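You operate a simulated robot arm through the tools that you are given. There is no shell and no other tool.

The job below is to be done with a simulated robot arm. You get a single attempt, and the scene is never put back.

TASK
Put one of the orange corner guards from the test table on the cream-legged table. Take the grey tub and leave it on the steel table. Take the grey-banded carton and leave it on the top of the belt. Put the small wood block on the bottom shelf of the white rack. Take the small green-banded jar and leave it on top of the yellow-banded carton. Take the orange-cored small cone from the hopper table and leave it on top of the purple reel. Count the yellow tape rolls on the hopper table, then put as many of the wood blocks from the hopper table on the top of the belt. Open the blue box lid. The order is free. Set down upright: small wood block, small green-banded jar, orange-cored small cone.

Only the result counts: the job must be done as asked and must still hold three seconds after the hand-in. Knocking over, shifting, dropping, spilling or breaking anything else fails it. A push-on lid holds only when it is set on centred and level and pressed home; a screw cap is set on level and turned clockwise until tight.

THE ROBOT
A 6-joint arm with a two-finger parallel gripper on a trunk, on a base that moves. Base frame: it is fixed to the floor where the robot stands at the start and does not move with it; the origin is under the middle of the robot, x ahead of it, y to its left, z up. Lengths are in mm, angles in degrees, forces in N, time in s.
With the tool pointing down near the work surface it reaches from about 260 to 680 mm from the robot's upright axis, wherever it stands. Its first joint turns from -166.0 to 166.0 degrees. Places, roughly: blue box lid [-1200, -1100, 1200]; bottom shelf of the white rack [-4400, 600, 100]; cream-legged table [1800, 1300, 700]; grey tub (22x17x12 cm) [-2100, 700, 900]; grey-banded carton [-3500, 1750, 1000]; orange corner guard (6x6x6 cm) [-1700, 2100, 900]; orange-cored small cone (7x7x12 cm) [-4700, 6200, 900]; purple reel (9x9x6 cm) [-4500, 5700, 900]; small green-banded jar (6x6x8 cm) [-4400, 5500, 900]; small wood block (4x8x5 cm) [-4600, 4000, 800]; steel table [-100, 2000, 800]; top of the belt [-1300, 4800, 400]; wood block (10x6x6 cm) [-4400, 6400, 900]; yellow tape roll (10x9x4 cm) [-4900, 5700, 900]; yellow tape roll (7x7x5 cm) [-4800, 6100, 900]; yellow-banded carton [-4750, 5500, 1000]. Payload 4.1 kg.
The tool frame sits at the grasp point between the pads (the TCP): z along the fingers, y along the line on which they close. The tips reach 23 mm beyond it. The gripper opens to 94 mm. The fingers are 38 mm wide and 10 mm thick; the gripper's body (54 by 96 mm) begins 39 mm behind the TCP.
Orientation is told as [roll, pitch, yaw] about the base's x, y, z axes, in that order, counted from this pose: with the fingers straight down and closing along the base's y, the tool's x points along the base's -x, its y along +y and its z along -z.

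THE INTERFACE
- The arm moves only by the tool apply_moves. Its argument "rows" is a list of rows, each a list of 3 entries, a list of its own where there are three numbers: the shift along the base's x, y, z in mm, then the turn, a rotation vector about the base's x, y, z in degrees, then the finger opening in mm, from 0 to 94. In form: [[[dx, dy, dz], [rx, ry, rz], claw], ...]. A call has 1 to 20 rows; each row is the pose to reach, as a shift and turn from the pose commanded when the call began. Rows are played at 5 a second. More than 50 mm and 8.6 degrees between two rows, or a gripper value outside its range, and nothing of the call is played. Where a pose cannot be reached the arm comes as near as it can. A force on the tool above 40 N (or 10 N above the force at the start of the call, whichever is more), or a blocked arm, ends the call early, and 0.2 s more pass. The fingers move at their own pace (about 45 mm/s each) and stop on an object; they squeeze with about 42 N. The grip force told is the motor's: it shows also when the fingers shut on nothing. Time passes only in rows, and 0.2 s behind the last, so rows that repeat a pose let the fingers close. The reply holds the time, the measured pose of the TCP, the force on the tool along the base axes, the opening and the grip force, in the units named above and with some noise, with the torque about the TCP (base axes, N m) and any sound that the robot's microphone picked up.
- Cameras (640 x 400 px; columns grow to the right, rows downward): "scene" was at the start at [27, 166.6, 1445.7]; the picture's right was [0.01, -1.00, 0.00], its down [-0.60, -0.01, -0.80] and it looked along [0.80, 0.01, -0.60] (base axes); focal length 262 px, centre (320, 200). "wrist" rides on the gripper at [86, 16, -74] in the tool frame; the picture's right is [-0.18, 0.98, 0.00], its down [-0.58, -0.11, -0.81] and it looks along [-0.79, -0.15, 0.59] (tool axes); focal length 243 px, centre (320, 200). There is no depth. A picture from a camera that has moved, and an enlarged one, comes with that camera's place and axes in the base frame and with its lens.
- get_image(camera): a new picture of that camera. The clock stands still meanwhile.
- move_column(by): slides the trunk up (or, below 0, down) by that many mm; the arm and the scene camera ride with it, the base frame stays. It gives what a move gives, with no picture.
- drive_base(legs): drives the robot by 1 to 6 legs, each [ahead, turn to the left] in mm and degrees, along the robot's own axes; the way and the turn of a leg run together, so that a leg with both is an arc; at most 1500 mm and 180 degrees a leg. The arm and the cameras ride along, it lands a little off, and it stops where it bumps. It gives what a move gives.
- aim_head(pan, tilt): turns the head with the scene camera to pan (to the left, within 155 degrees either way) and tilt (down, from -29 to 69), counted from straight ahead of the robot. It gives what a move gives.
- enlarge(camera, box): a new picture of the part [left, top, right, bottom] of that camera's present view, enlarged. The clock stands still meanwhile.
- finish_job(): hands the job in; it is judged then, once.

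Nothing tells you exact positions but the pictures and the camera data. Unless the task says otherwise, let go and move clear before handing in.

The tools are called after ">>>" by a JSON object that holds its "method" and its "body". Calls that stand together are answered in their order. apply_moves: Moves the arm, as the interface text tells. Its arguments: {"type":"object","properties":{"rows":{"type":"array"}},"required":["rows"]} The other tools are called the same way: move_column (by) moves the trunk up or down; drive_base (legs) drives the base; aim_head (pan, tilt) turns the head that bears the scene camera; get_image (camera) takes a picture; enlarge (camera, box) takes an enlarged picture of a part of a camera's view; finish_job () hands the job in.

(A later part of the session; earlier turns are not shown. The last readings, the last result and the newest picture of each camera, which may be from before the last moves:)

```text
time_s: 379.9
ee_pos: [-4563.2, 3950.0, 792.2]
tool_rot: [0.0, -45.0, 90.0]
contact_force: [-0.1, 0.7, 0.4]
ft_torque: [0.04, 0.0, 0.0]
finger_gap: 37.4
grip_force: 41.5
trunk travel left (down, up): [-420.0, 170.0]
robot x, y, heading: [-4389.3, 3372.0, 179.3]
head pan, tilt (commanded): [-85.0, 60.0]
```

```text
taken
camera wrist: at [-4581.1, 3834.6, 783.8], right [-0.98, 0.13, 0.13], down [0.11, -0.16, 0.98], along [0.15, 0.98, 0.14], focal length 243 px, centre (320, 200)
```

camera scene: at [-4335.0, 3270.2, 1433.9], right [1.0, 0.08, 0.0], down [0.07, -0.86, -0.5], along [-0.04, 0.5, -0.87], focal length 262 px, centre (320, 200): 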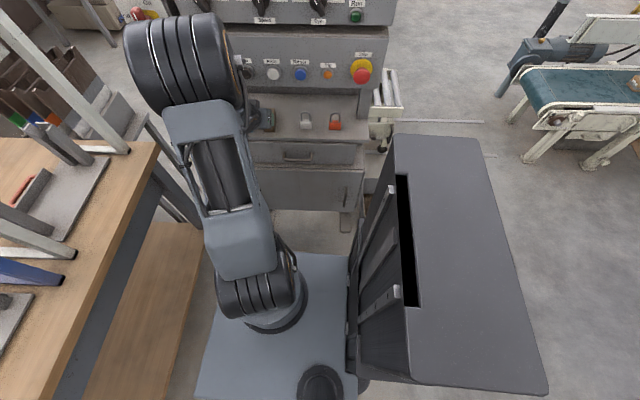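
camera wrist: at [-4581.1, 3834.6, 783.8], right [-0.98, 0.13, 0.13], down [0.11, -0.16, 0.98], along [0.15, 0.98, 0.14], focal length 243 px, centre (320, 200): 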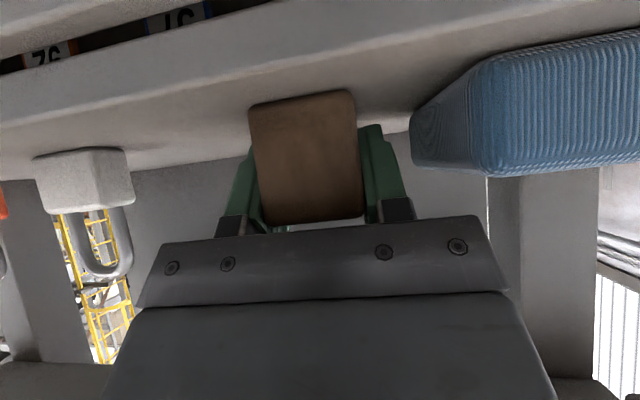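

Gripped at 37 mm. I'll withdraw back along the tool axis, clear of the panel, keeping the block's attitude unchanged.

>>> {"method": "apply_moves", "body": {"rows": [[[0, -1, 6], [0, 0, 0], 20], [[0, -12, 20], [0, 0, 0], 20], [[0, -32, 42], [0, 0, 0], 20], [[0, -60, 70], [0, 0, 0], 20], [[0, -90, 98], [0, 0, 0], 20], [[0, -120, 126], [0, 0, 0], 20], [[0, -150, 154], [0, 0, 0], 20], [[0, -180, 180], [0, 0, 0], 20], [[0, -180, 180], [0, 0, 0], 20]]}}

>>> {"method": "get_image", "body": {"camera": "wrist"}}

>>> {"method": "aim_head", "body": {"pan": -80, "tilt": 35}}

>>> {"method": "get_image", "body": {"camera": "scene"}}

```text
time_s: 381.9
ee_pos: [-4563.5, 3769.5, 971.8]
tool_rot: [0.0, -44.9, 90.1]
contact_force: [1.7, 0.7, -0.7]
ft_torque: [0.0, -0.01, 0.0]
finger_gap: 37.4
grip_force: 41.7
trunk travel left (down, up): [-420.0, 170.0]
robot x, y, heading: [-4387.3, 3367.8, 179.4]
head pan, tilt (commanded): [-85.0, 60.0]
```

```text
taken
camera wrist: at [-4580.9, 3654.1, 963.6], right [-0.98, 0.13, 0.13], down [0.11, -0.16, 0.98], along [0.15, 0.98, 0.14], focal length 243 px, centre (320, 200)
```

wrist: 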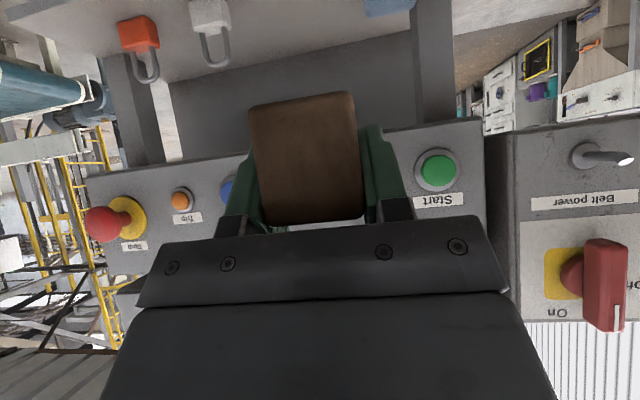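

```text
time_s: 382.8
ee_pos: [-4564.8, 3769.4, 972.5]
tool_rot: [0.0, -45.0, 90.1]
contact_force: [-0.2, -0.8, -0.3]
ft_torque: [0.03, 0.0, 0.0]
finger_gap: 37.4
grip_force: 42.0
trunk travel left (down, up): [-420.0, 170.0]
robot x, y, heading: [-4388.8, 3372.1, 179.5]
head pan, tilt (commanded): [-80.0, 35.0]
```

```text
taken
camera scene: at [-4344.3, 3290.6, 1468.0], right [0.99, 0.16, 0.0], down [0.09, -0.57, -0.82], along [-0.13, 0.81, -0.57], focal length 262 px, centre (320, 200)
```

scene: 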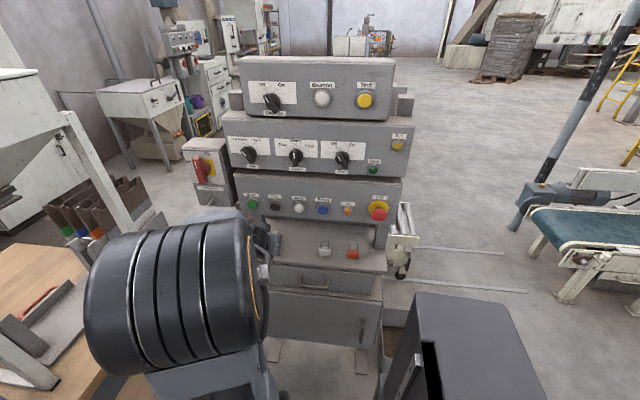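

The block is held upright. I'll back off east, turn south, then swing the arm forward so I can face the white rack from the north.

>>> {"method": "drive_base", "body": {"legs": [[-240, 0], [0, 90]]}}

>>> {"method": "aim_head", "body": {"pan": 0, "tilt": 25}}

>>> {"method": "get_image", "body": {"camera": "scene"}}

>>> {"method": "get_image", "body": {"camera": "wrist"}}

```text
time_s: 388.4
ee_pos: [-4546.3, 3192.2, 971.8]
tool_rot: [0.1, -44.9, -179.9]
contact_force: [0.1, 0.6, -1.3]
ft_torque: [-0.05, 0.0, -0.03]
finger_gap: 37.4
grip_force: 41.5
trunk travel left (down, up): [-420.0, 170.0]
robot x, y, heading: [-4148.7, 3369.3, -90.6]
head pan, tilt (commanded): [-80.0, 35.0]
```

```text
time_s: 389.9
ee_pos: [-4546.0, 3191.8, 971.6]
tool_rot: [0.0, -45.0, -179.9]
contact_force: [0.0, 0.9, -0.3]
ft_torque: [-0.02, -0.01, -0.02]
finger_gap: 37.7
grip_force: 42.0
trunk travel left (down, up): [-420.0, 170.0]
robot x, y, heading: [-4152.3, 3373.0, -90.4]
head pan, tilt (commanded): [0.0, 25.0]
```

```text
taken
camera scene: at [-3982.8, 3334.8, 1483.9], right [-1.0, 0.01, 0.0], down [0.0, 0.42, -0.91], along [-0.01, -0.91, -0.42], focal length 262 px, centre (320, 200)
```

scene: 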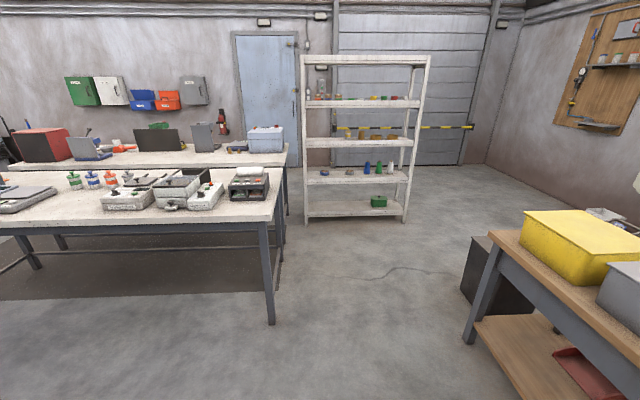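

```text
taken
camera wrist: at [-4433.3, 3174.9, 963.3], right [-0.13, -0.98, 0.13], down [0.16, 0.11, 0.98], along [-0.98, 0.15, 0.14], focal length 243 px, centre (320, 200)
```

wrist: 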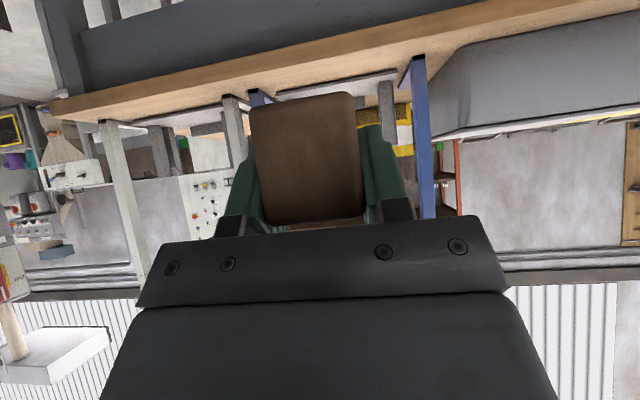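

The rack is straight ahead to the south. I'll swing the arm to the front with the block level.

>>> {"method": "apply_moves", "body": {"rows": [[[21.1, -35.1, 0], [0, 0, 7.5], 20], [[45.5, -68, 0], [0, 0, 15], 20], [[72.7, -98.3, 0], [0, 0, 22.5], 20], [[102.5, -125.6, 0], [0, 0, 30], 20], [[134.5, -149.8, 0], [0, 0, 37.5], 20], [[168.4, -170.7, 0], [0, 0, 45], 20], [[203.9, -188.1, 0], [0, 0, 52.5], 20], [[240.7, -202, 0], [0, 0, 60], 20], [[278.4, -212.2, 0], [0, 0, 67.5], 20], [[316.5, -218.7, 0], [0, 0, 75], 20], [[354.9, -221.6, 0], [0, 0, 82.5], 20], [[393.2, -221, 0], [0, 0, 90], 20], [[393.2, -221, 0], [0, 0, 90], 20]]}}

>>> {"method": "drive_base", "body": {"legs": [[1500, 0]]}}

>>> {"method": "aim_head", "body": {"pan": -5, "tilt": 35}}

>>> {"method": "get_image", "body": {"camera": "scene"}}

```text
time_s: 392.7
ee_pos: [-4153.5, 2955.4, 979.6]
tool_rot: [0.1, -44.9, -89.9]
contact_force: [-0.3, -0.6, -1.0]
ft_torque: [0.0, 0.0, -0.01]
finger_gap: 37.2
grip_force: 42.1
out of reach, approached as far as the arm can: row 9, 10, 11, 12, 13
trunk travel left (down, up): [-420.0, 170.0]
robot x, y, heading: [-4146.6, 3364.8, -90.3]
head pan, tilt (commanded): [0.0, 25.0]
```

```text
time_s: 400.2
ee_pos: [-4176.1, 1454.6, 979.5]
tool_rot: [0.0, -44.9, -90.4]
contact_force: [0.4, 0.4, -0.1]
ft_torque: [0.05, 0.0, 0.05]
finger_gap: 37.7
grip_force: 42.1
trunk travel left (down, up): [-420.0, 170.0]
robot x, y, heading: [-4166.1, 1869.3, -90.7]
head pan, tilt (commanded): [0.0, 25.0]
```

```text
time_s: 400.9
ee_pos: [-4176.0, 1455.3, 979.1]
tool_rot: [0.0, -44.9, -90.5]
contact_force: [0.2, 0.3, -0.9]
ft_torque: [0.01, 0.01, 0.0]
finger_gap: 37.4
grip_force: 42.4
trunk travel left (down, up): [-420.0, 170.0]
robot x, y, heading: [-4169.6, 1868.4, -91.1]
head pan, tilt (commanded): [-5.0, 35.0]
```

```text
taken
camera scene: at [-4009.3, 1838.8, 1468.1], right [-0.99, 0.1, 0.0], down [0.06, 0.57, -0.82], along [-0.09, -0.82, -0.57], focal length 262 px, centre (320, 200)
```

scene: 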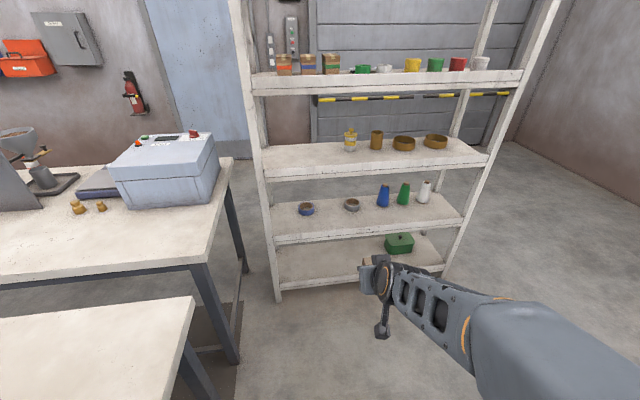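

The bottom shelf's left half is free. I'll lower the trunk and the arm here in the open, then drive forward so the block enters between the bottom and second shelves.

>>> {"method": "move_column", "body": {"by": -400}}

>>> {"method": "apply_moves", "body": {"rows": [[[0, -15, -40], [0, 0, 0.4], 20], [[0, -30, -80], [0, 0, 0.4], 20], [[0, -45, -120], [0, 0, 0.4], 20], [[0, -60, -160], [0, 0, 0.4], 20], [[0, -70, -200], [0, 0, 0.4], 20], [[0, -80, -240], [0, 0, 0.4], 20], [[0, -90, -280], [0, 0, 0.4], 20], [[0, -100, -320], [0, 0, 0.4], 20], [[0, -100, -320], [0, 0, 0.4], 20]]}}

>>> {"method": "get_image", "body": {"camera": "scene"}}

>>> {"method": "get_image", "body": {"camera": "wrist"}}

```text
time_s: 404.7
ee_pos: [-4176.5, 1456.3, 580.1]
tool_rot: [0.0, -44.9, -90.4]
contact_force: [0.1, 0.2, -0.9]
ft_torque: [0.04, -0.02, -0.02]
finger_gap: 37.2
grip_force: 42.2
trunk travel left (down, up): [-20.0, 570.0]
robot x, y, heading: [-4169.9, 1870.8, -90.9]
head pan, tilt (commanded): [-5.0, 35.0]
```

```text
time_s: 406.7
ee_pos: [-4176.5, 1355.7, 258.6]
tool_rot: [0.0, -45.0, -90.1]
contact_force: [-0.4, 0.1, -0.3]
ft_torque: [0.03, 0.02, 0.01]
finger_gap: 37.4
grip_force: 41.6
trunk travel left (down, up): [-20.0, 570.0]
robot x, y, heading: [-4170.2, 1866.2, -91.2]
head pan, tilt (commanded): [-5.0, 35.0]
```

```text
taken
camera scene: at [-4009.4, 1838.8, 1068.1], right [-0.99, 0.1, 0.0], down [0.06, 0.57, -0.82], along [-0.09, -0.81, -0.57], focal length 262 px, centre (320, 200)
```

scene: 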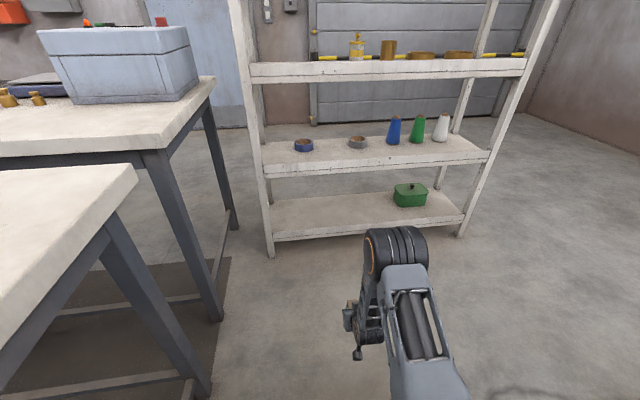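

```text
taken
camera wrist: at [-4160.7, 1467.8, 249.9], right [0.98, -0.13, 0.13], down [-0.11, 0.16, 0.98], along [-0.15, -0.98, 0.14], focal length 243 px, centre (320, 200)
```

wrist: 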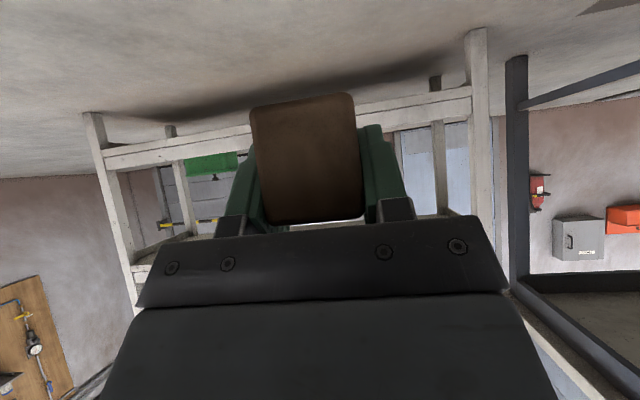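

>>> {"method": "enlarge", "body": {"camera": "scene", "box": [240, 130, 480, 280]}}

```text
2.67 times, centred on (360, 205) of scene
camera zoom: at [-4009.4, 1838.8, 1068.1], right [-0.99, 0.1, 0.0], down [0.06, 0.57, -0.82], along [-0.09, -0.81, -0.57], focal length 699 px, centre (213, 187)
```

zoom: 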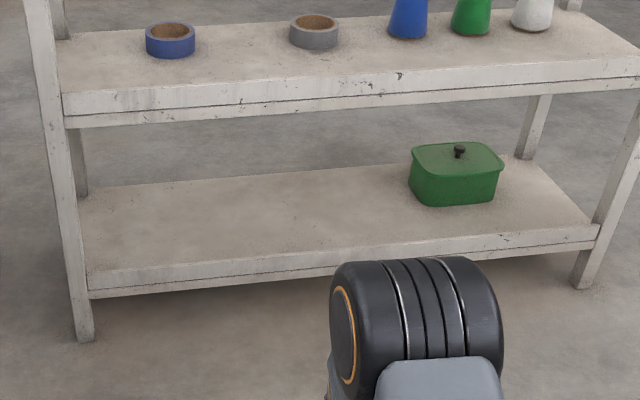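

The bottom shelf surface appears to be at z ≈ 175 with its front edge at y ≈ 828 and the next shelf's underside near z 494. I need to know where my elbow is before going in; I'll look down at the arm.

>>> {"method": "aim_head", "body": {"pan": -15, "tilt": 60}}

>>> {"method": "get_image", "body": {"camera": "scene"}}

```text
time_s: 407.6
ee_pos: [-4176.6, 1355.4, 258.6]
tool_rot: [0.0, -44.9, -90.1]
contact_force: [0.5, 0.0, -0.2]
ft_torque: [0.0, 0.02, 0.03]
finger_gap: 37.3
grip_force: 41.6
trunk travel left (down, up): [-20.0, 570.0]
robot x, y, heading: [-4170.3, 1873.3, -91.0]
head pan, tilt (commanded): [-15.0, 60.0]
```

```text
taken
camera scene: at [-4018.5, 1862.2, 1033.8], right [-0.96, 0.27, 0.0], down [0.24, 0.83, -0.5], along [-0.14, -0.48, -0.87], focal length 262 px, centre (320, 200)
```

scene: 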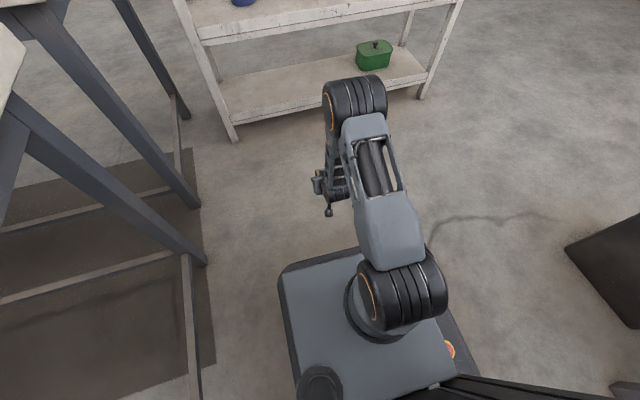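

The elbow drum is nearly above the block, which would intrude into the rack. Stretching the arm further out should keep the elbow well behind; I'll extend the tool by about 130 mm and check.

>>> {"method": "apply_moves", "body": {"rows": [[[0, -22, 0], [0, 0, 0], 20], [[0, -44, 0], [0, 0, 0], 20], [[0, -66, 0], [0, 0, 0], 20], [[0, -88, 0], [0, 0, 0], 20], [[0, -110, 0], [0, 0, 0], 20], [[0, -132, 0], [0, 0, 0], 20], [[0, -132, 0], [0, 0, 0], 20]]}}

>>> {"method": "get_image", "body": {"camera": "scene"}}

>>> {"method": "get_image", "body": {"camera": "wrist"}}

```text
time_s: 409.2
ee_pos: [-4178.2, 1223.8, 259.3]
tool_rot: [0.0, -44.9, -89.8]
contact_force: [-0.6, -0.2, -0.3]
ft_torque: [0.01, -0.01, 0.03]
finger_gap: 37.5
grip_force: 41.8
trunk travel left (down, up): [-20.0, 570.0]
robot x, y, heading: [-4170.7, 1871.9, -91.1]
head pan, tilt (commanded): [-15.0, 60.0]
```

```text
taken
camera scene: at [-4018.5, 1862.3, 1033.8], right [-0.96, 0.28, 0.0], down [0.24, 0.83, -0.5], along [-0.14, -0.48, -0.87], focal length 262 px, centre (320, 200)
```

scene: 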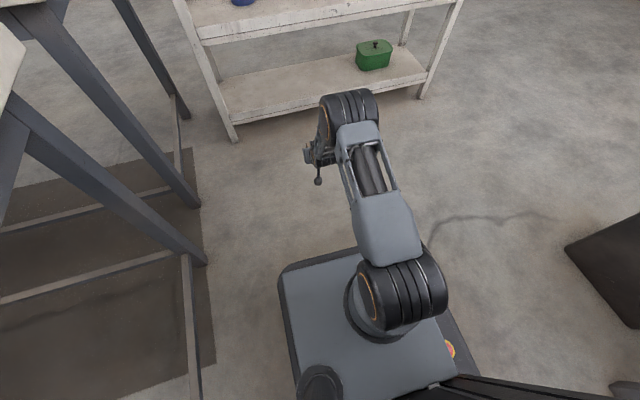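

```text
taken
camera wrist: at [-4161.0, 1336.3, 250.5], right [0.98, -0.13, 0.13], down [-0.11, 0.16, 0.98], along [-0.15, -0.98, 0.14], focal length 243 px, centre (320, 200)
```

wrist: 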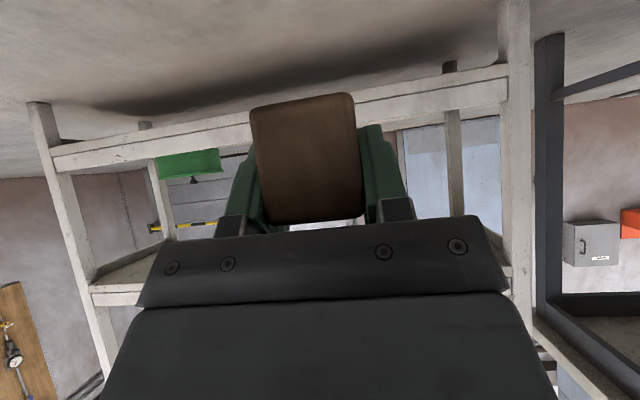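

The elbow is now about 180 mm behind the block, so it will stay outside the rack. Driving forward to bring the block over the bottom shelf.

>>> {"method": "drive_base", "body": {"legs": [[300, 0]]}}

>>> {"method": "get_image", "body": {"camera": "wrist"}}

>>> {"method": "aim_head", "body": {"pan": 0, "tilt": 48}}

>>> {"method": "get_image", "body": {"camera": "scene"}}

```text
time_s: 411.2
ee_pos: [-4179.1, 922.1, 258.0]
tool_rot: [0.0, -44.9, -89.8]
contact_force: [-0.3, -0.5, -0.7]
ft_torque: [0.0, 0.03, 0.01]
finger_gap: 37.6
grip_force: 42.2
trunk travel left (down, up): [-20.0, 570.0]
robot x, y, heading: [-4172.9, 1568.6, -90.9]
head pan, tilt (commanded): [-15.0, 60.0]
```

```text
taken
camera wrist: at [-4163.8, 1035.0, 250.6], right [0.98, -0.13, 0.13], down [-0.11, 0.16, 0.98], along [-0.14, -0.98, 0.14], focal length 243 px, centre (320, 200)
```

wrist: 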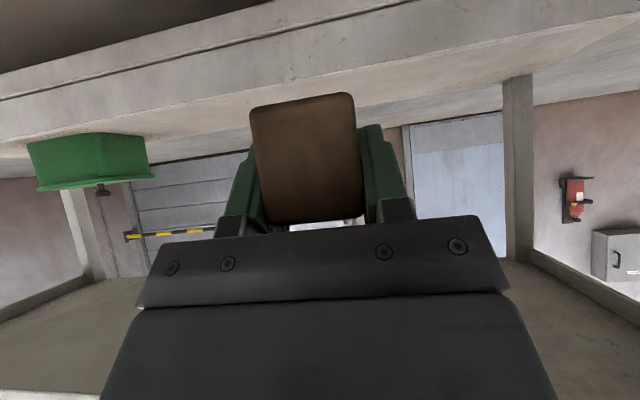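

```text
time_s: 412.0
ee_pos: [-4179.0, 922.9, 259.1]
tool_rot: [-0.1, -44.9, -89.8]
contact_force: [0.2, -0.1, -0.5]
ft_torque: [0.03, 0.0, 0.01]
finger_gap: 37.4
grip_force: 41.9
trunk travel left (down, up): [-20.0, 570.0]
robot x, y, heading: [-4172.2, 1564.5, -90.9]
head pan, tilt (commanded): [0.0, 48.0]
```

```text
taken
camera scene: at [-4006.1, 1546.7, 1049.0], right [-1.0, 0.01, 0.0], down [0.01, 0.74, -0.67], along [-0.01, -0.67, -0.74], focal length 262 px, centre (320, 200)
```

scene: 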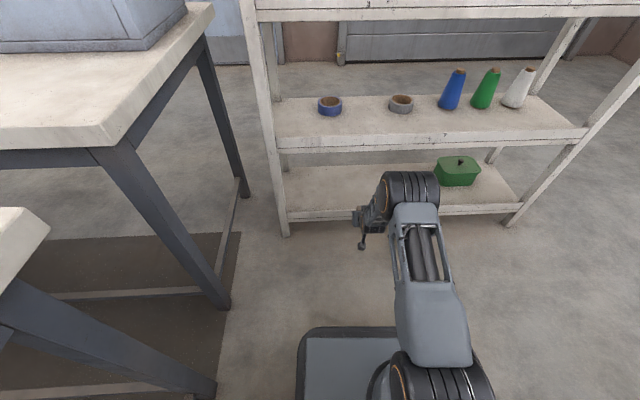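

Good clearance. Driving the last ~155 mm in.

>>> {"method": "drive_base", "body": {"legs": [[155, 0]]}}

>>> {"method": "get_image", "body": {"camera": "wrist"}}

>>> {"method": "get_image", "body": {"camera": "scene"}}

```text
time_s: 413.4
ee_pos: [-4181.4, 768.5, 259.5]
tool_rot: [0.0, -44.9, -89.8]
contact_force: [-0.3, 0.1, 0.2]
ft_torque: [0.02, 0.02, -0.04]
finger_gap: 37.3
grip_force: 42.4
trunk travel left (down, up): [-20.0, 570.0]
robot x, y, heading: [-4171.0, 1410.8, -90.9]
head pan, tilt (commanded): [0.0, 48.0]
```

```text
taken
camera wrist: at [-4166.3, 880.6, 250.6], right [0.98, -0.13, 0.13], down [-0.11, 0.16, 0.98], along [-0.14, -0.98, 0.14], focal length 243 px, centre (320, 200)
```

wrist: 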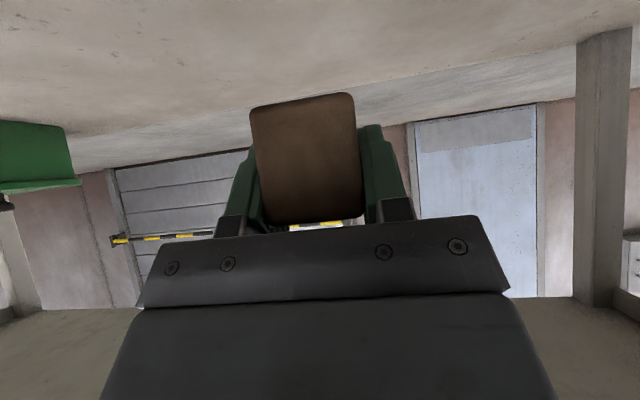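

```text
taken
camera scene: at [-4008.2, 1392.1, 1049.1], right [-1.0, 0.01, 0.0], down [0.01, 0.74, -0.67], along [-0.01, -0.67, -0.74], focal length 262 px, centre (320, 200)
```

scene: 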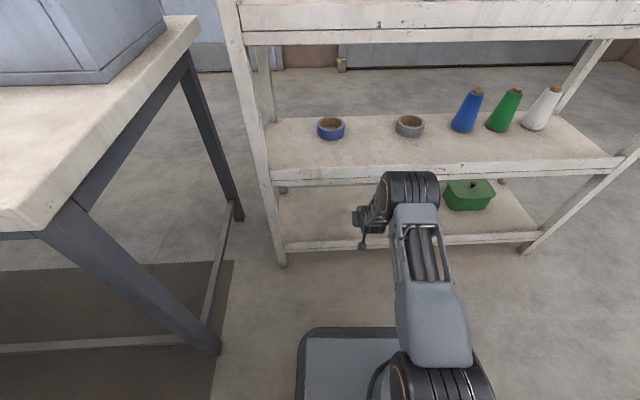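

The block is over the shelf (centre y ≈ 760). Lowering slowly until contact.

>>> {"method": "apply_moves", "body": {"rows": [[[0, 0, -8], [0, 0, 0], 20], [[0, 0, -16], [0, 0, 0], 20], [[0, 0, -24], [0, 0, 0], 20], [[0, 0, -28], [0, 0, 0], 20]]}}

>>> {"method": "apply_moves", "body": {"rows": [[[0, 0, -4], [0, 0, 0], 20], [[0, 0, -8], [0, 0, 0], 20]]}}

>>> {"method": "get_image", "body": {"camera": "wrist"}}

```text
time_s: 414.4
ee_pos: [-4181.3, 768.5, 230.6]
tool_rot: [0.0, -44.9, -89.8]
contact_force: [0.3, -0.3, -0.3]
ft_torque: [0.0, 0.01, 0.01]
finger_gap: 37.3
grip_force: 42.0
trunk travel left (down, up): [-20.0, 570.0]
robot x, y, heading: [-4173.2, 1411.7, -90.9]
head pan, tilt (commanded): [0.0, 48.0]
```

```text
time_s: 415.0
ee_pos: [-4181.4, 767.1, 223.8]
tool_rot: [0.1, -45.0, -89.8]
contact_force: [1.3, 0.1, -0.6]
ft_torque: [0.03, -0.01, -0.01]
finger_gap: 37.7
grip_force: 41.9
trunk travel left (down, up): [-20.0, 570.0]
robot x, y, heading: [-4171.6, 1413.8, -90.7]
head pan, tilt (commanded): [0.0, 48.0]
```

```text
taken
camera wrist: at [-4166.2, 880.4, 215.0], right [0.98, -0.13, 0.13], down [-0.11, 0.16, 0.98], along [-0.14, -0.98, 0.14], focal length 243 px, centre (320, 200)
```

wrist: 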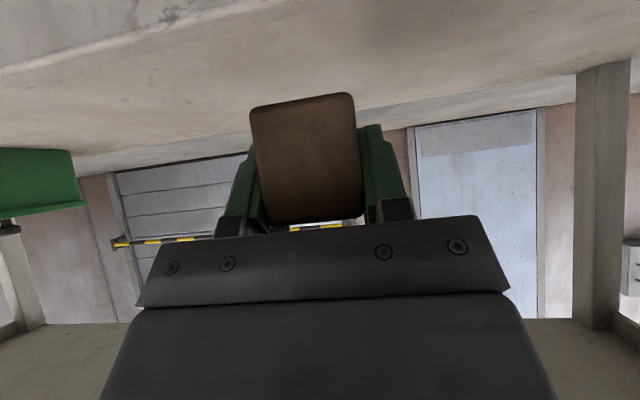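

>>> {"method": "apply_moves", "body": {"rows": [[[0, 0, -3], [0, 0, 0], 20], [[0, 0, -6], [0, 0, 0], 20]]}}

>>> {"method": "apply_moves", "body": {"rows": [[[0, 0, -3], [0, 0, 0], 20], [[0, 0, -6], [0, 0, 0], 20]]}}

```text
time_s: 415.6
ee_pos: [-4180.9, 769.0, 217.5]
tool_rot: [0.0, -45.0, -89.8]
contact_force: [-0.3, 0.4, -0.9]
ft_torque: [0.0, 0.01, 0.01]
finger_gap: 37.5
grip_force: 42.2
trunk travel left (down, up): [-20.0, 570.0]
robot x, y, heading: [-4171.6, 1414.7, -90.5]
head pan, tilt (commanded): [0.0, 48.0]
```

```text
time_s: 416.2
ee_pos: [-4180.6, 768.1, 211.3]
tool_rot: [0.0, -44.9, -89.8]
contact_force: [0.1, 1.2, -0.8]
ft_torque: [0.02, -0.04, -0.03]
finger_gap: 37.3
grip_force: 42.2
trunk travel left (down, up): [-20.0, 570.0]
robot x, y, heading: [-4172.7, 1414.5, -90.6]
head pan, tilt (commanded): [0.0, 48.0]
```

>>> {"method": "apply_moves", "body": {"rows": [[[0, 0, -3], [0, 0, 0], 20], [[0, 0, -6], [0, 0, 0], 20]]}}

>>> {"method": "get_image", "body": {"camera": "wrist"}}

```text
time_s: 416.8
ee_pos: [-4181.6, 767.5, 204.6]
tool_rot: [-0.1, -45.0, -89.7]
contact_force: [-0.2, -0.2, -1.4]
ft_torque: [0.0, -0.02, 0.0]
finger_gap: 37.6
grip_force: 42.5
trunk travel left (down, up): [-20.0, 570.0]
robot x, y, heading: [-4172.3, 1415.8, -90.9]
head pan, tilt (commanded): [0.0, 48.0]
```

```text
taken
camera wrist: at [-4166.3, 880.7, 196.2], right [0.98, -0.13, 0.13], down [-0.11, 0.16, 0.98], along [-0.14, -0.98, 0.14], focal length 243 px, centre (320, 200)
```

wrist: 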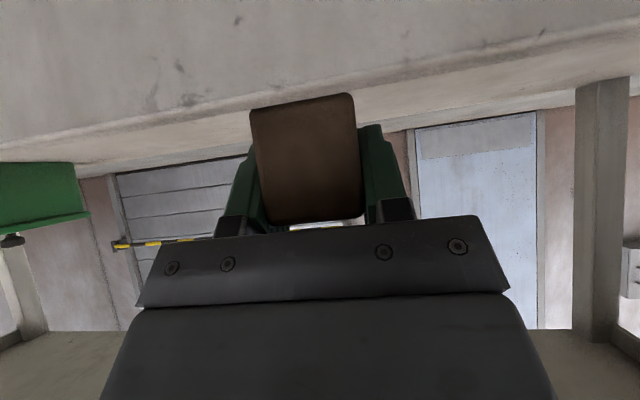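

>>> {"method": "apply_moves", "body": {"rows": [[[0, 0, -3], [0, 0, 0], 20], [[0, 0, -5], [0, 0, 0], 20]]}}

>>> {"method": "apply_moves", "body": {"rows": [[[0, 0, -2], [0, 0, 0], 20], [[0, 0, -4], [0, 0, 0], 20]]}}

```text
time_s: 417.4
ee_pos: [-4181.4, 768.0, 200.1]
tool_rot: [0.0, -44.9, -89.9]
contact_force: [0.6, -0.2, -0.3]
ft_torque: [0.02, 0.0, 0.0]
finger_gap: 37.5
grip_force: 41.9
trunk travel left (down, up): [-20.0, 570.0]
robot x, y, heading: [-4176.2, 1411.5, -90.6]
head pan, tilt (commanded): [0.0, 48.0]
```

```text
time_s: 418.0
ee_pos: [-4182.1, 767.7, 196.0]
tool_rot: [0.0, -45.0, -89.8]
contact_force: [0.3, -0.2, 0.0]
ft_torque: [0.03, -0.02, -0.01]
finger_gap: 37.3
grip_force: 41.7
trunk travel left (down, up): [-20.0, 570.0]
robot x, y, heading: [-4177.7, 1414.7, -90.9]
head pan, tilt (commanded): [0.0, 48.0]
```

>>> {"method": "enlarge", "body": {"camera": "wrist", "box": [180, 40, 460, 240]}}

>>> {"method": "enlarge", "body": {"camera": "scene", "box": [260, 160, 480, 290]}}

```text
2.00 times, centred on (320, 140) of wrist
camera zoom: at [-4166.4, 880.6, 187.5], right [0.98, -0.13, 0.13], down [-0.11, 0.16, 0.98], along [-0.14, -0.98, 0.14], focal length 485 px, centre (320, 320)
```

zoom: 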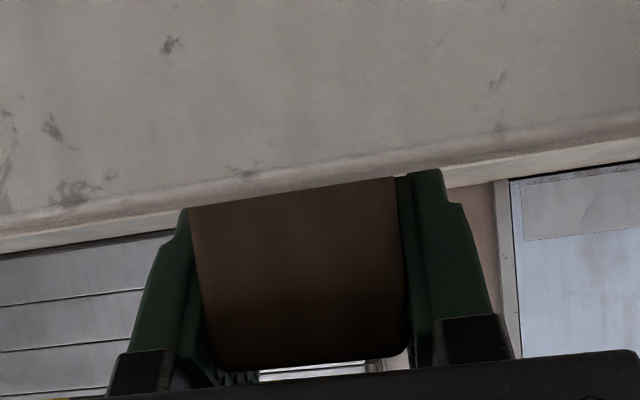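

```text
2.91 times, centred on (370, 225) of scene
camera zoom: at [-4008.2, 1392.2, 1049.1], right [-1.0, 0.01, 0.0], down [0.01, 0.74, -0.67], along [-0.01, -0.67, -0.74], focal length 763 px, centre (174, 127)
```

zoom: 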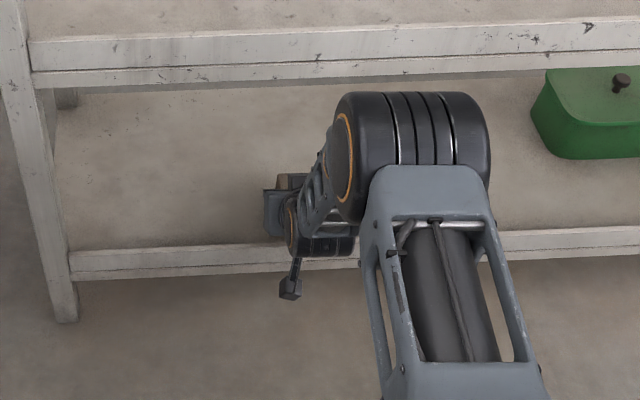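

The block is now below the top of the shelf's front lip without touching, so the shelf is a shallow tray with its surface lower than the lip. I'll rise again and measure the tray depth before setting down.

>>> {"method": "apply_moves", "body": {"rows": [[[0, 0, 20], [0, 0, 0], 20], [[0, 0, 45], [0, 0, 0], 20], [[0, 0, 75], [0, 0, 0], 20], [[0, 0, 75], [0, 0, 0], 20]]}}

>>> {"method": "enlarge", "body": {"camera": "wrist", "box": [0, 0, 640, 240]}}

>>> {"method": "enlarge", "body": {"camera": "wrist", "box": [380, 0, 640, 160]}}

```text
time_s: 419.0
ee_pos: [-4182.9, 768.7, 270.9]
tool_rot: [0.1, -45.0, -89.7]
contact_force: [0.2, 0.3, -0.7]
ft_torque: [0.02, 0.02, -0.01]
finger_gap: 37.4
grip_force: 41.9
trunk travel left (down, up): [-20.0, 570.0]
robot x, y, heading: [-4179.4, 1414.0, -90.8]
head pan, tilt (commanded): [0.0, 48.0]
```

```text
1.00 times, centred on (320, 120) of wrist (not enlarged: the box is as wide or as high as the picture)
camera zoom: at [-4166.6, 880.7, 262.6], right [0.98, -0.13, 0.13], down [-0.11, 0.16, 0.98], along [-0.14, -0.98, 0.14], focal length 243 px, centre (320, 280)
```

zoom: 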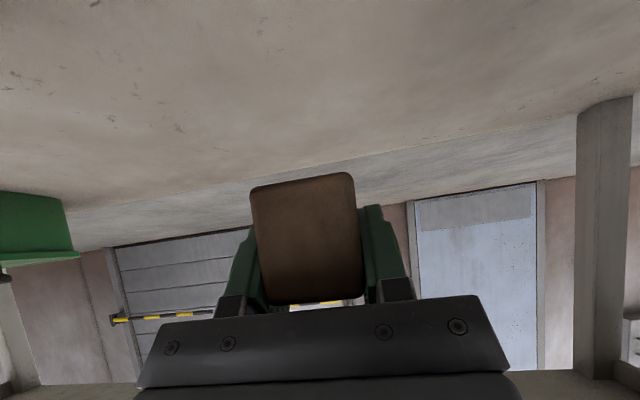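

```text
2.46 times, centred on (510, 80) of wrist
camera zoom: at [-4166.6, 880.7, 262.6], right [0.98, -0.13, 0.13], down [-0.11, 0.16, 0.98], along [-0.14, -0.98, 0.14], focal length 597 px, centre (-148, 495)
```

zoom: 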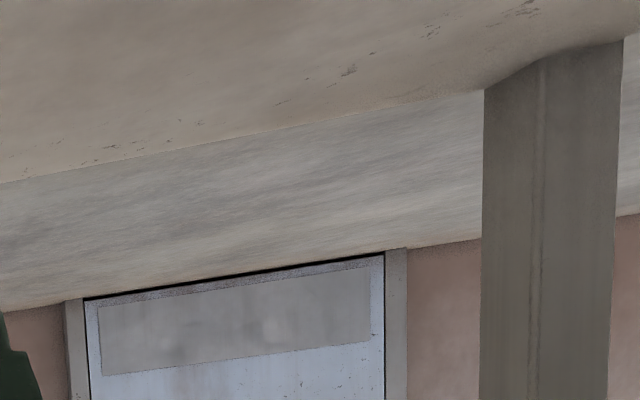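

The tray's surface should be at about z 160 with a front lip at 181. I'll go back down and continue in small steps until I feel contact.

>>> {"method": "apply_moves", "body": {"rows": [[[0, 0, -25], [0, 0, 0], 20], [[0, 0, -50], [0, 0, 0], 20], [[0, 0, -72], [0, 0, 0], 20], [[0, 0, -75], [0, 0, 0], 20]]}}

>>> {"method": "apply_moves", "body": {"rows": [[[0, 0, -2], [0, 0, 0], 20], [[0, 0, -4], [0, 0, 0], 20]]}}

>>> {"method": "apply_moves", "body": {"rows": [[[0, 0, -2], [0, 0, 0], 20], [[0, 0, -4], [0, 0, 0], 20]]}}

```text
time_s: 420.0
ee_pos: [-4181.2, 767.3, 195.5]
tool_rot: [0.1, -44.9, -89.8]
contact_force: [0.1, 0.3, -0.7]
ft_torque: [0.01, 0.0, 0.0]
finger_gap: 37.6
grip_force: 41.8
trunk travel left (down, up): [-20.0, 570.0]
robot x, y, heading: [-4174.9, 1414.6, -90.6]
head pan, tilt (commanded): [0.0, 48.0]
```

```text
time_s: 420.6
ee_pos: [-4181.7, 767.6, 193.0]
tool_rot: [0.0, -45.0, -89.8]
contact_force: [0.5, 0.2, -0.6]
ft_torque: [0.0, 0.02, 0.0]
finger_gap: 37.1
grip_force: 41.7
trunk travel left (down, up): [-20.0, 570.0]
robot x, y, heading: [-4172.2, 1413.1, -90.8]
head pan, tilt (commanded): [0.0, 48.0]
```

```text
time_s: 421.2
ee_pos: [-4181.1, 767.9, 188.4]
tool_rot: [0.0, -44.9, -89.8]
contact_force: [-0.5, 0.5, -0.9]
ft_torque: [0.02, 0.0, 0.04]
finger_gap: 37.5
grip_force: 41.7
trunk travel left (down, up): [-20.0, 570.0]
robot x, y, heading: [-4173.1, 1411.1, -90.7]
head pan, tilt (commanded): [0.0, 48.0]
```

>>> {"method": "apply_moves", "body": {"rows": [[[0, 0, -2], [0, 0, 0], 20], [[0, 0, -4], [0, 0, 0], 20]]}}

>>> {"method": "apply_moves", "body": {"rows": [[[0, 0, -2], [0, 0, 0], 20], [[0, 0, -4], [0, 0, 0], 20]]}}

>>> {"method": "get_image", "body": {"camera": "wrist"}}

```text
time_s: 421.8
ee_pos: [-4180.7, 768.3, 183.5]
tool_rot: [0.1, -44.8, -89.8]
contact_force: [-0.5, -0.1, -0.7]
ft_torque: [-0.03, -0.06, 0.0]
finger_gap: 37.4
grip_force: 41.7
trunk travel left (down, up): [-20.0, 570.0]
robot x, y, heading: [-4173.3, 1411.6, -91.1]
head pan, tilt (commanded): [0.0, 48.0]
```

```text
time_s: 422.4
ee_pos: [-4182.0, 767.7, 179.7]
tool_rot: [0.0, -44.9, -89.9]
contact_force: [-0.8, -0.4, -1.4]
ft_torque: [-0.01, 0.0, 0.0]
finger_gap: 37.5
grip_force: 42.0
trunk travel left (down, up): [-20.0, 570.0]
robot x, y, heading: [-4174.6, 1413.1, -90.5]
head pan, tilt (commanded): [0.0, 48.0]
```

```text
taken
camera wrist: at [-4166.4, 880.4, 171.6], right [0.98, -0.13, 0.13], down [-0.11, 0.16, 0.98], along [-0.14, -0.98, 0.14], focal length 243 px, centre (320, 200)
```

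wrist: 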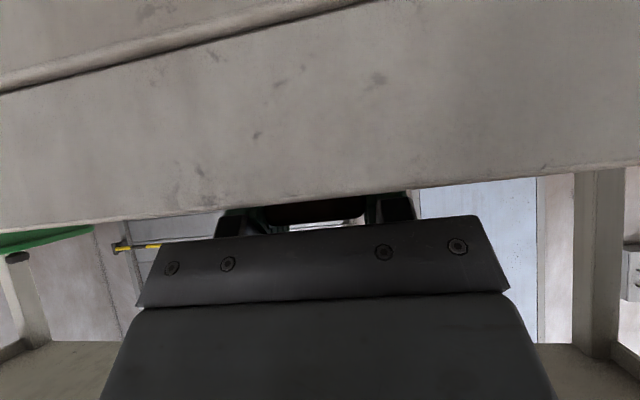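

The tray floor estimate from the green box is z ≈ 148, so contact is near. To keep the palm clear of the lip I'll slide 25 mm deeper and continue down gently.

>>> {"method": "apply_moves", "body": {"rows": [[[0, -10, 1], [0, 0, 0], 20], [[0, -20, 1], [0, 0, 0], 20], [[0, -25, 0], [0, 0, 0], 20]]}}

>>> {"method": "apply_moves", "body": {"rows": [[[0, 0, -2], [0, 0, 0], 20], [[0, 0, -4], [0, 0, 0], 20]]}}

>>> {"method": "apply_moves", "body": {"rows": [[[0, 0, -2], [0, 0, 0], 20], [[0, 0, -4], [0, 0, 0], 20]]}}

```text
time_s: 423.2
ee_pos: [-4181.1, 742.6, 180.8]
tool_rot: [0.0, -44.8, -89.9]
contact_force: [-0.9, 0.2, -1.3]
ft_torque: [-0.01, 0.01, -0.03]
finger_gap: 37.5
grip_force: 42.2
trunk travel left (down, up): [-20.0, 570.0]
robot x, y, heading: [-4173.8, 1415.3, -90.8]
head pan, tilt (commanded): [0.0, 48.0]
```

```text
time_s: 423.8
ee_pos: [-4182.6, 742.7, 175.5]
tool_rot: [0.1, -44.9, -89.8]
contact_force: [0.7, 0.4, 0.1]
ft_torque: [0.02, 0.01, -0.02]
finger_gap: 37.5
grip_force: 42.1
trunk travel left (down, up): [-20.0, 570.0]
robot x, y, heading: [-4175.4, 1414.1, -90.8]
head pan, tilt (commanded): [0.0, 48.0]
```

```text
time_s: 424.4
ee_pos: [-4181.8, 743.2, 173.0]
tool_rot: [-0.1, -44.8, -89.8]
contact_force: [-0.4, -0.2, -0.8]
ft_torque: [-0.01, -0.01, 0.02]
finger_gap: 37.2
grip_force: 42.4
trunk travel left (down, up): [-20.0, 570.0]
robot x, y, heading: [-4175.6, 1413.0, -90.9]
head pan, tilt (commanded): [0.0, 48.0]
```

>>> {"method": "apply_moves", "body": {"rows": [[[0, 0, -2], [0, 0, 0], 20], [[0, 0, -4], [0, 0, 0], 20]]}}

>>> {"method": "apply_moves", "body": {"rows": [[[0, 0, -2], [0, 0, 0], 20], [[0, 0, -4], [0, 0, 0], 20]]}}

>>> {"method": "get_image", "body": {"camera": "wrist"}}

```text
time_s: 425.0
ee_pos: [-4182.0, 742.5, 171.4]
tool_rot: [0.0, -45.3, -89.8]
contact_force: [-0.3, 8.7, 26.2]
ft_torque: [1.06, -0.02, -0.02]
finger_gap: 37.4
grip_force: 42.0
trunk travel left (down, up): [-20.0, 570.0]
robot x, y, heading: [-4174.8, 1414.7, -90.7]
head pan, tilt (commanded): [0.0, 48.0]
```

```text
time_s: 425.7
ee_pos: [-4182.2, 737.8, 169.1]
tool_rot: [0.1, -45.7, -89.7]
contact_force: [0.4, 2.1, 15.8]
ft_torque: [0.53, -0.04, -0.01]
finger_gap: 37.4
grip_force: 41.7
trunk travel left (down, up): [-20.0, 570.0]
robot x, y, heading: [-4174.0, 1414.7, -90.6]
head pan, tilt (commanded): [0.0, 48.0]
stopped in row 2: the force on the tool passed its limit at 45 N (the readings are from after the stop); the commanded pose is now the measured one
```

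```text
taken
camera wrist: at [-4166.6, 850.9, 159.6], right [0.98, -0.12, 0.13], down [-0.11, 0.17, 0.98], along [-0.14, -0.98, 0.16], focal length 243 px, centre (320, 200)
```

wrist: 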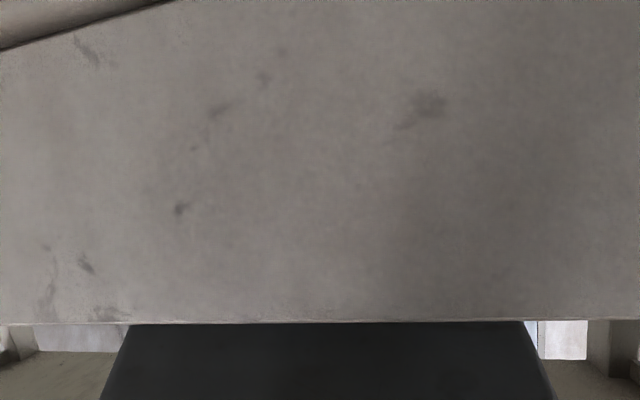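

Contact felt at the block's bottom edge (about z 137). I'll relieve the pressure slightly, open, and check.

>>> {"method": "apply_moves", "body": {"rows": [[[0, 0, 1.5], [0.6, 0, 0], 20], [[0, 0, 1.5], [0.6, 0, 0], 30], [[0, 0, 1.5], [0.6, 0, 0], 45], [[0, 0, 1.5], [0.6, 0, 0], 60], [[0, 0, 1.5], [0.6, 0, 0], 60]]}}

>>> {"method": "get_image", "body": {"camera": "wrist"}}

```text
time_s: 426.9
ee_pos: [-4180.0, 741.6, 169.7]
tool_rot: [0.0, -44.8, -89.7]
contact_force: [6.2, 10.2, 21.9]
ft_torque: [0.21, -0.14, 0.04]
finger_gap: 54.1
grip_force: 0.1
trunk travel left (down, up): [-20.0, 570.0]
robot x, y, heading: [-4173.4, 1414.2, -90.7]
head pan, tilt (commanded): [0.0, 48.0]
```

```text
taken
camera wrist: at [-4165.6, 853.5, 161.3], right [0.98, -0.12, 0.13], down [-0.11, 0.16, 0.98], along [-0.14, -0.98, 0.14], focal length 243 px, centre (320, 200)
```

wrist: 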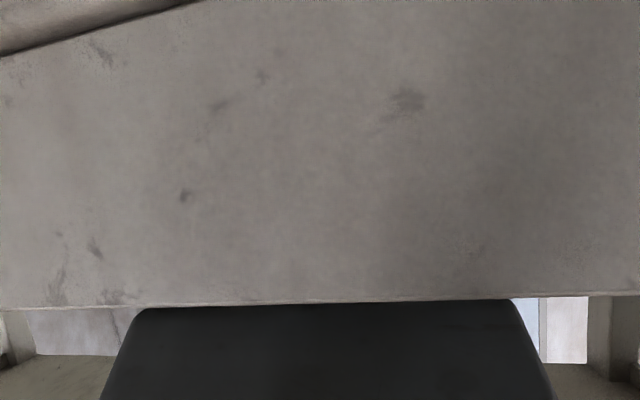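

The fingers opened but something still pushes up at 22 N — probably fingertips on the tray floor. I'll raise by a few millimetres and recheck.

>>> {"method": "apply_moves", "body": {"rows": [[[0, 1, 2], [0, 0, 0], 56], [[0, 2, 4], [0, 0, 0], 58], [[0, 2, 4], [0, 0, 0], 60]]}}

```text
time_s: 427.7
ee_pos: [-4181.6, 743.4, 172.1]
tool_rot: [0.0, -44.6, -89.8]
contact_force: [0.5, -0.2, 0.1]
ft_torque: [0.0, 0.03, -0.02]
finger_gap: 59.8
grip_force: 0.0
trunk travel left (down, up): [-20.0, 570.0]
robot x, y, heading: [-4177.0, 1413.2, -91.3]
head pan, tilt (commanded): [0.0, 48.0]
```

Free of contact. Withdrawing along the tool axis, then a look at the block.

>>> {"method": "apply_moves", "body": {"rows": [[[0, 10, 10], [0, 0, 0], 60], [[0, 30, 30], [0, 0, 0], 60], [[0, 60, 58], [0, 0, 0], 60], [[0, 90, 85], [0, 0, 0], 60], [[0, 125, 105], [0, 0, 0], 60], [[0, 160, 120], [0, 0, 0], 60]]}}

>>> {"method": "get_image", "body": {"camera": "wrist"}}

>>> {"method": "get_image", "body": {"camera": "scene"}}

```text
time_s: 429.1
ee_pos: [-4182.2, 902.5, 293.5]
tool_rot: [0.1, -44.7, -89.8]
contact_force: [0.4, 0.0, 0.3]
ft_torque: [0.0, 0.0, -0.03]
finger_gap: 60.0
grip_force: 0.0
trunk travel left (down, up): [-20.0, 570.0]
robot x, y, heading: [-4175.5, 1414.7, -90.8]
head pan, tilt (commanded): [0.0, 48.0]
```

```text
taken
camera wrist: at [-4166.6, 1016.0, 284.3], right [0.98, -0.13, 0.13], down [-0.11, 0.15, 0.98], along [-0.14, -0.98, 0.14], focal length 243 px, centre (320, 200)
```

wrist: 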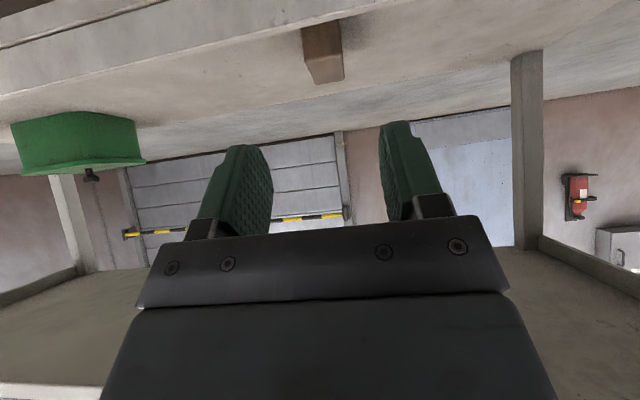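

```text
taken
camera scene: at [-4008.2, 1392.2, 1049.0], right [-1.0, 0.01, 0.0], down [0.01, 0.74, -0.67], along [-0.01, -0.67, -0.74], focal length 262 px, centre (320, 200)
```

scene: 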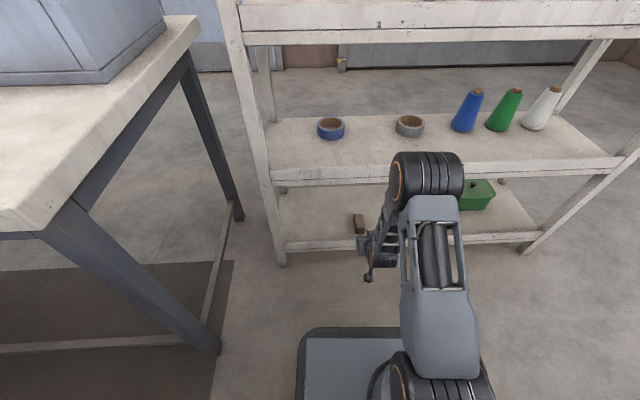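

>>> {"method": "enlarge", "body": {"camera": "scene", "box": [270, 170, 430, 270]}}

>>> {"method": "enlarge", "body": {"camera": "wrist", "box": [240, 0, 420, 120]}}

```text
4.00 times, centred on (350, 220) of scene
camera zoom: at [-4008.2, 1392.2, 1049.0], right [-1.0, 0.01, 0.0], down [0.01, 0.74, -0.67], along [-0.01, -0.67, -0.74], focal length 1049 px, centre (200, 120)
```

zoom: 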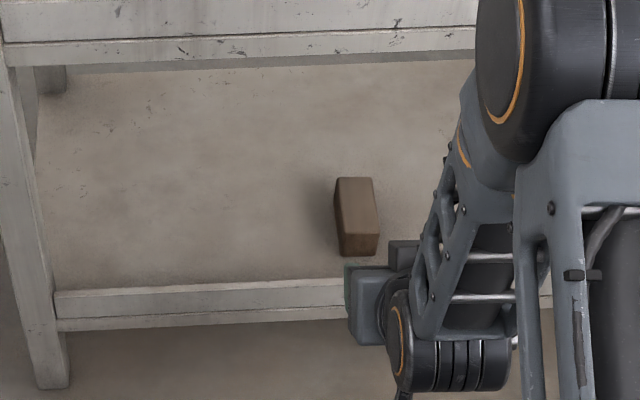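

```text
3.33 times, centred on (330, 60) of wrist
camera zoom: at [-4166.6, 1016.0, 284.3], right [0.98, -0.13, 0.13], down [-0.11, 0.15, 0.98], along [-0.14, -0.98, 0.14], focal length 809 px, centre (287, 667)
```

zoom: 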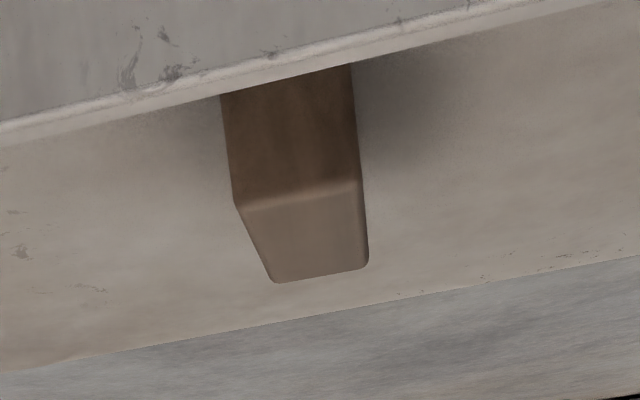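

The wood block stands upright on the tray shelf. Now I'll back away, raise the trunk, straighten the tool, and head to the Hopper table.

>>> {"method": "drive_base", "body": {"legs": [[-600, 0]]}}

>>> {"method": "move_column", "body": {"by": 400}}

>>> {"method": "apply_moves", "body": {"rows": [[[0, 20, 30], [7.5, 0, 0], 80], [[0, 40, 60], [15, 0, 0], 94], [[0, 60, 90], [22.5, 0, 0], 94], [[0, 80, 120], [30, 0, 0], 94], [[0, 100, 150], [37.5, 0, 0], 94], [[0, 120, 180], [44.8, 0, 0], 94], [[0, 130, 200], [44.8, 0, 0], 94]]}}

>>> {"method": "move_column", "body": {"by": 100}}

```text
time_s: 432.5
ee_pos: [-4171.8, 1503.4, 291.8]
tool_rot: [-0.1, -44.7, -89.5]
contact_force: [-0.7, 0.7, -0.3]
ft_torque: [-0.03, 0.0, -0.03]
finger_gap: 59.9
grip_force: 0.1
trunk travel left (down, up): [-20.0, 570.0]
robot x, y, heading: [-4165.9, 2011.1, -90.5]
head pan, tilt (commanded): [0.0, 48.0]
```

```text
time_s: 436.3
ee_pos: [-4173.0, 1503.1, 692.7]
tool_rot: [0.0, -44.7, -89.6]
contact_force: [-0.2, -0.1, 0.2]
ft_torque: [0.03, -0.03, 0.03]
finger_gap: 60.2
grip_force: 0.0
trunk travel left (down, up): [-420.0, 170.0]
robot x, y, heading: [-4165.3, 2013.5, -90.5]
head pan, tilt (commanded): [0.0, 48.0]
```

```text
time_s: 437.9
ee_pos: [-4172.4, 1633.5, 891.9]
tool_rot: [0.3, 0.1, -89.6]
contact_force: [-0.4, -0.9, 0.1]
ft_torque: [0.04, 0.0, -0.01]
finger_gap: 94.0
grip_force: 0.0
trunk travel left (down, up): [-420.0, 170.0]
robot x, y, heading: [-4169.2, 2015.8, -90.3]
head pan, tilt (commanded): [0.0, 48.0]
```

```text
time_s: 439.2
ee_pos: [-4172.0, 1633.3, 991.2]
tool_rot: [0.4, 0.1, -89.6]
contact_force: [-0.1, 0.7, -0.6]
ft_torque: [-0.01, -0.01, -0.02]
finger_gap: 93.8
grip_force: 0.1
trunk travel left (down, up): [-520.0, 70.0]
robot x, y, heading: [-4166.2, 2019.6, -90.4]
head pan, tilt (commanded): [0.0, 48.0]
```

>>> {"method": "apply_moves", "body": {"rows": [[[0, 0, 45], [-0.4, 0, 0], 94], [[0, 0, 90], [-0.4, 0, 0], 94], [[0, 0, 135], [-0.4, 0, 0], 94], [[0, 0, 160], [-0.4, 0, 0], 94]]}}

>>> {"method": "drive_base", "body": {"legs": [[-1000, 0], [0, 90.4], [580, 0], [0, 90], [1200, 0]]}}

>>> {"method": "aim_head", "body": {"pan": 30, "tilt": 25}}

>>> {"method": "get_image", "body": {"camera": "scene"}}

```text
time_s: 440.2
ee_pos: [-4172.0, 1633.4, 1153.5]
tool_rot: [0.3, -0.3, -89.6]
contact_force: [0.2, -0.8, 0.1]
ft_torque: [0.0, 0.0, 0.0]
finger_gap: 94.1
grip_force: 0.0
trunk travel left (down, up): [-520.0, 70.0]
robot x, y, heading: [-4165.9, 2016.6, -90.5]
head pan, tilt (commanded): [0.0, 48.0]
```

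```text
time_s: 461.7
ee_pos: [-3578.4, 4602.7, 1152.4]
tool_rot: [0.3, -0.3, 90.3]
contact_force: [0.2, 0.0, 0.4]
ft_torque: [0.01, 0.03, 0.03]
finger_gap: 93.7
grip_force: 0.0
trunk travel left (down, up): [-520.0, 70.0]
robot x, y, heading: [-3580.8, 4220.5, 89.5]
head pan, tilt (commanded): [0.0, 48.0]
```

```text
time_s: 462.6
ee_pos: [-3578.5, 4602.5, 1152.4]
tool_rot: [0.5, -0.3, 90.3]
contact_force: [0.4, -0.3, -0.6]
ft_torque: [0.01, 0.0, 0.03]
finger_gap: 93.8
grip_force: 0.1
trunk travel left (down, up): [-520.0, 70.0]
robot x, y, heading: [-3581.9, 4219.5, 89.7]
head pan, tilt (commanded): [30.0, 25.0]
```

```text
taken
camera scene: at [-3795.3, 4241.9, 1583.8], right [0.87, 0.49, 0.0], down [0.21, -0.37, -0.91], along [-0.44, 0.79, -0.42], focal length 262 px, centre (320, 200)
```

scene: 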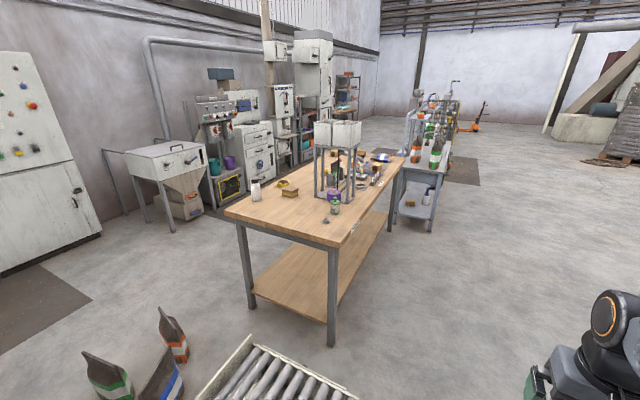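

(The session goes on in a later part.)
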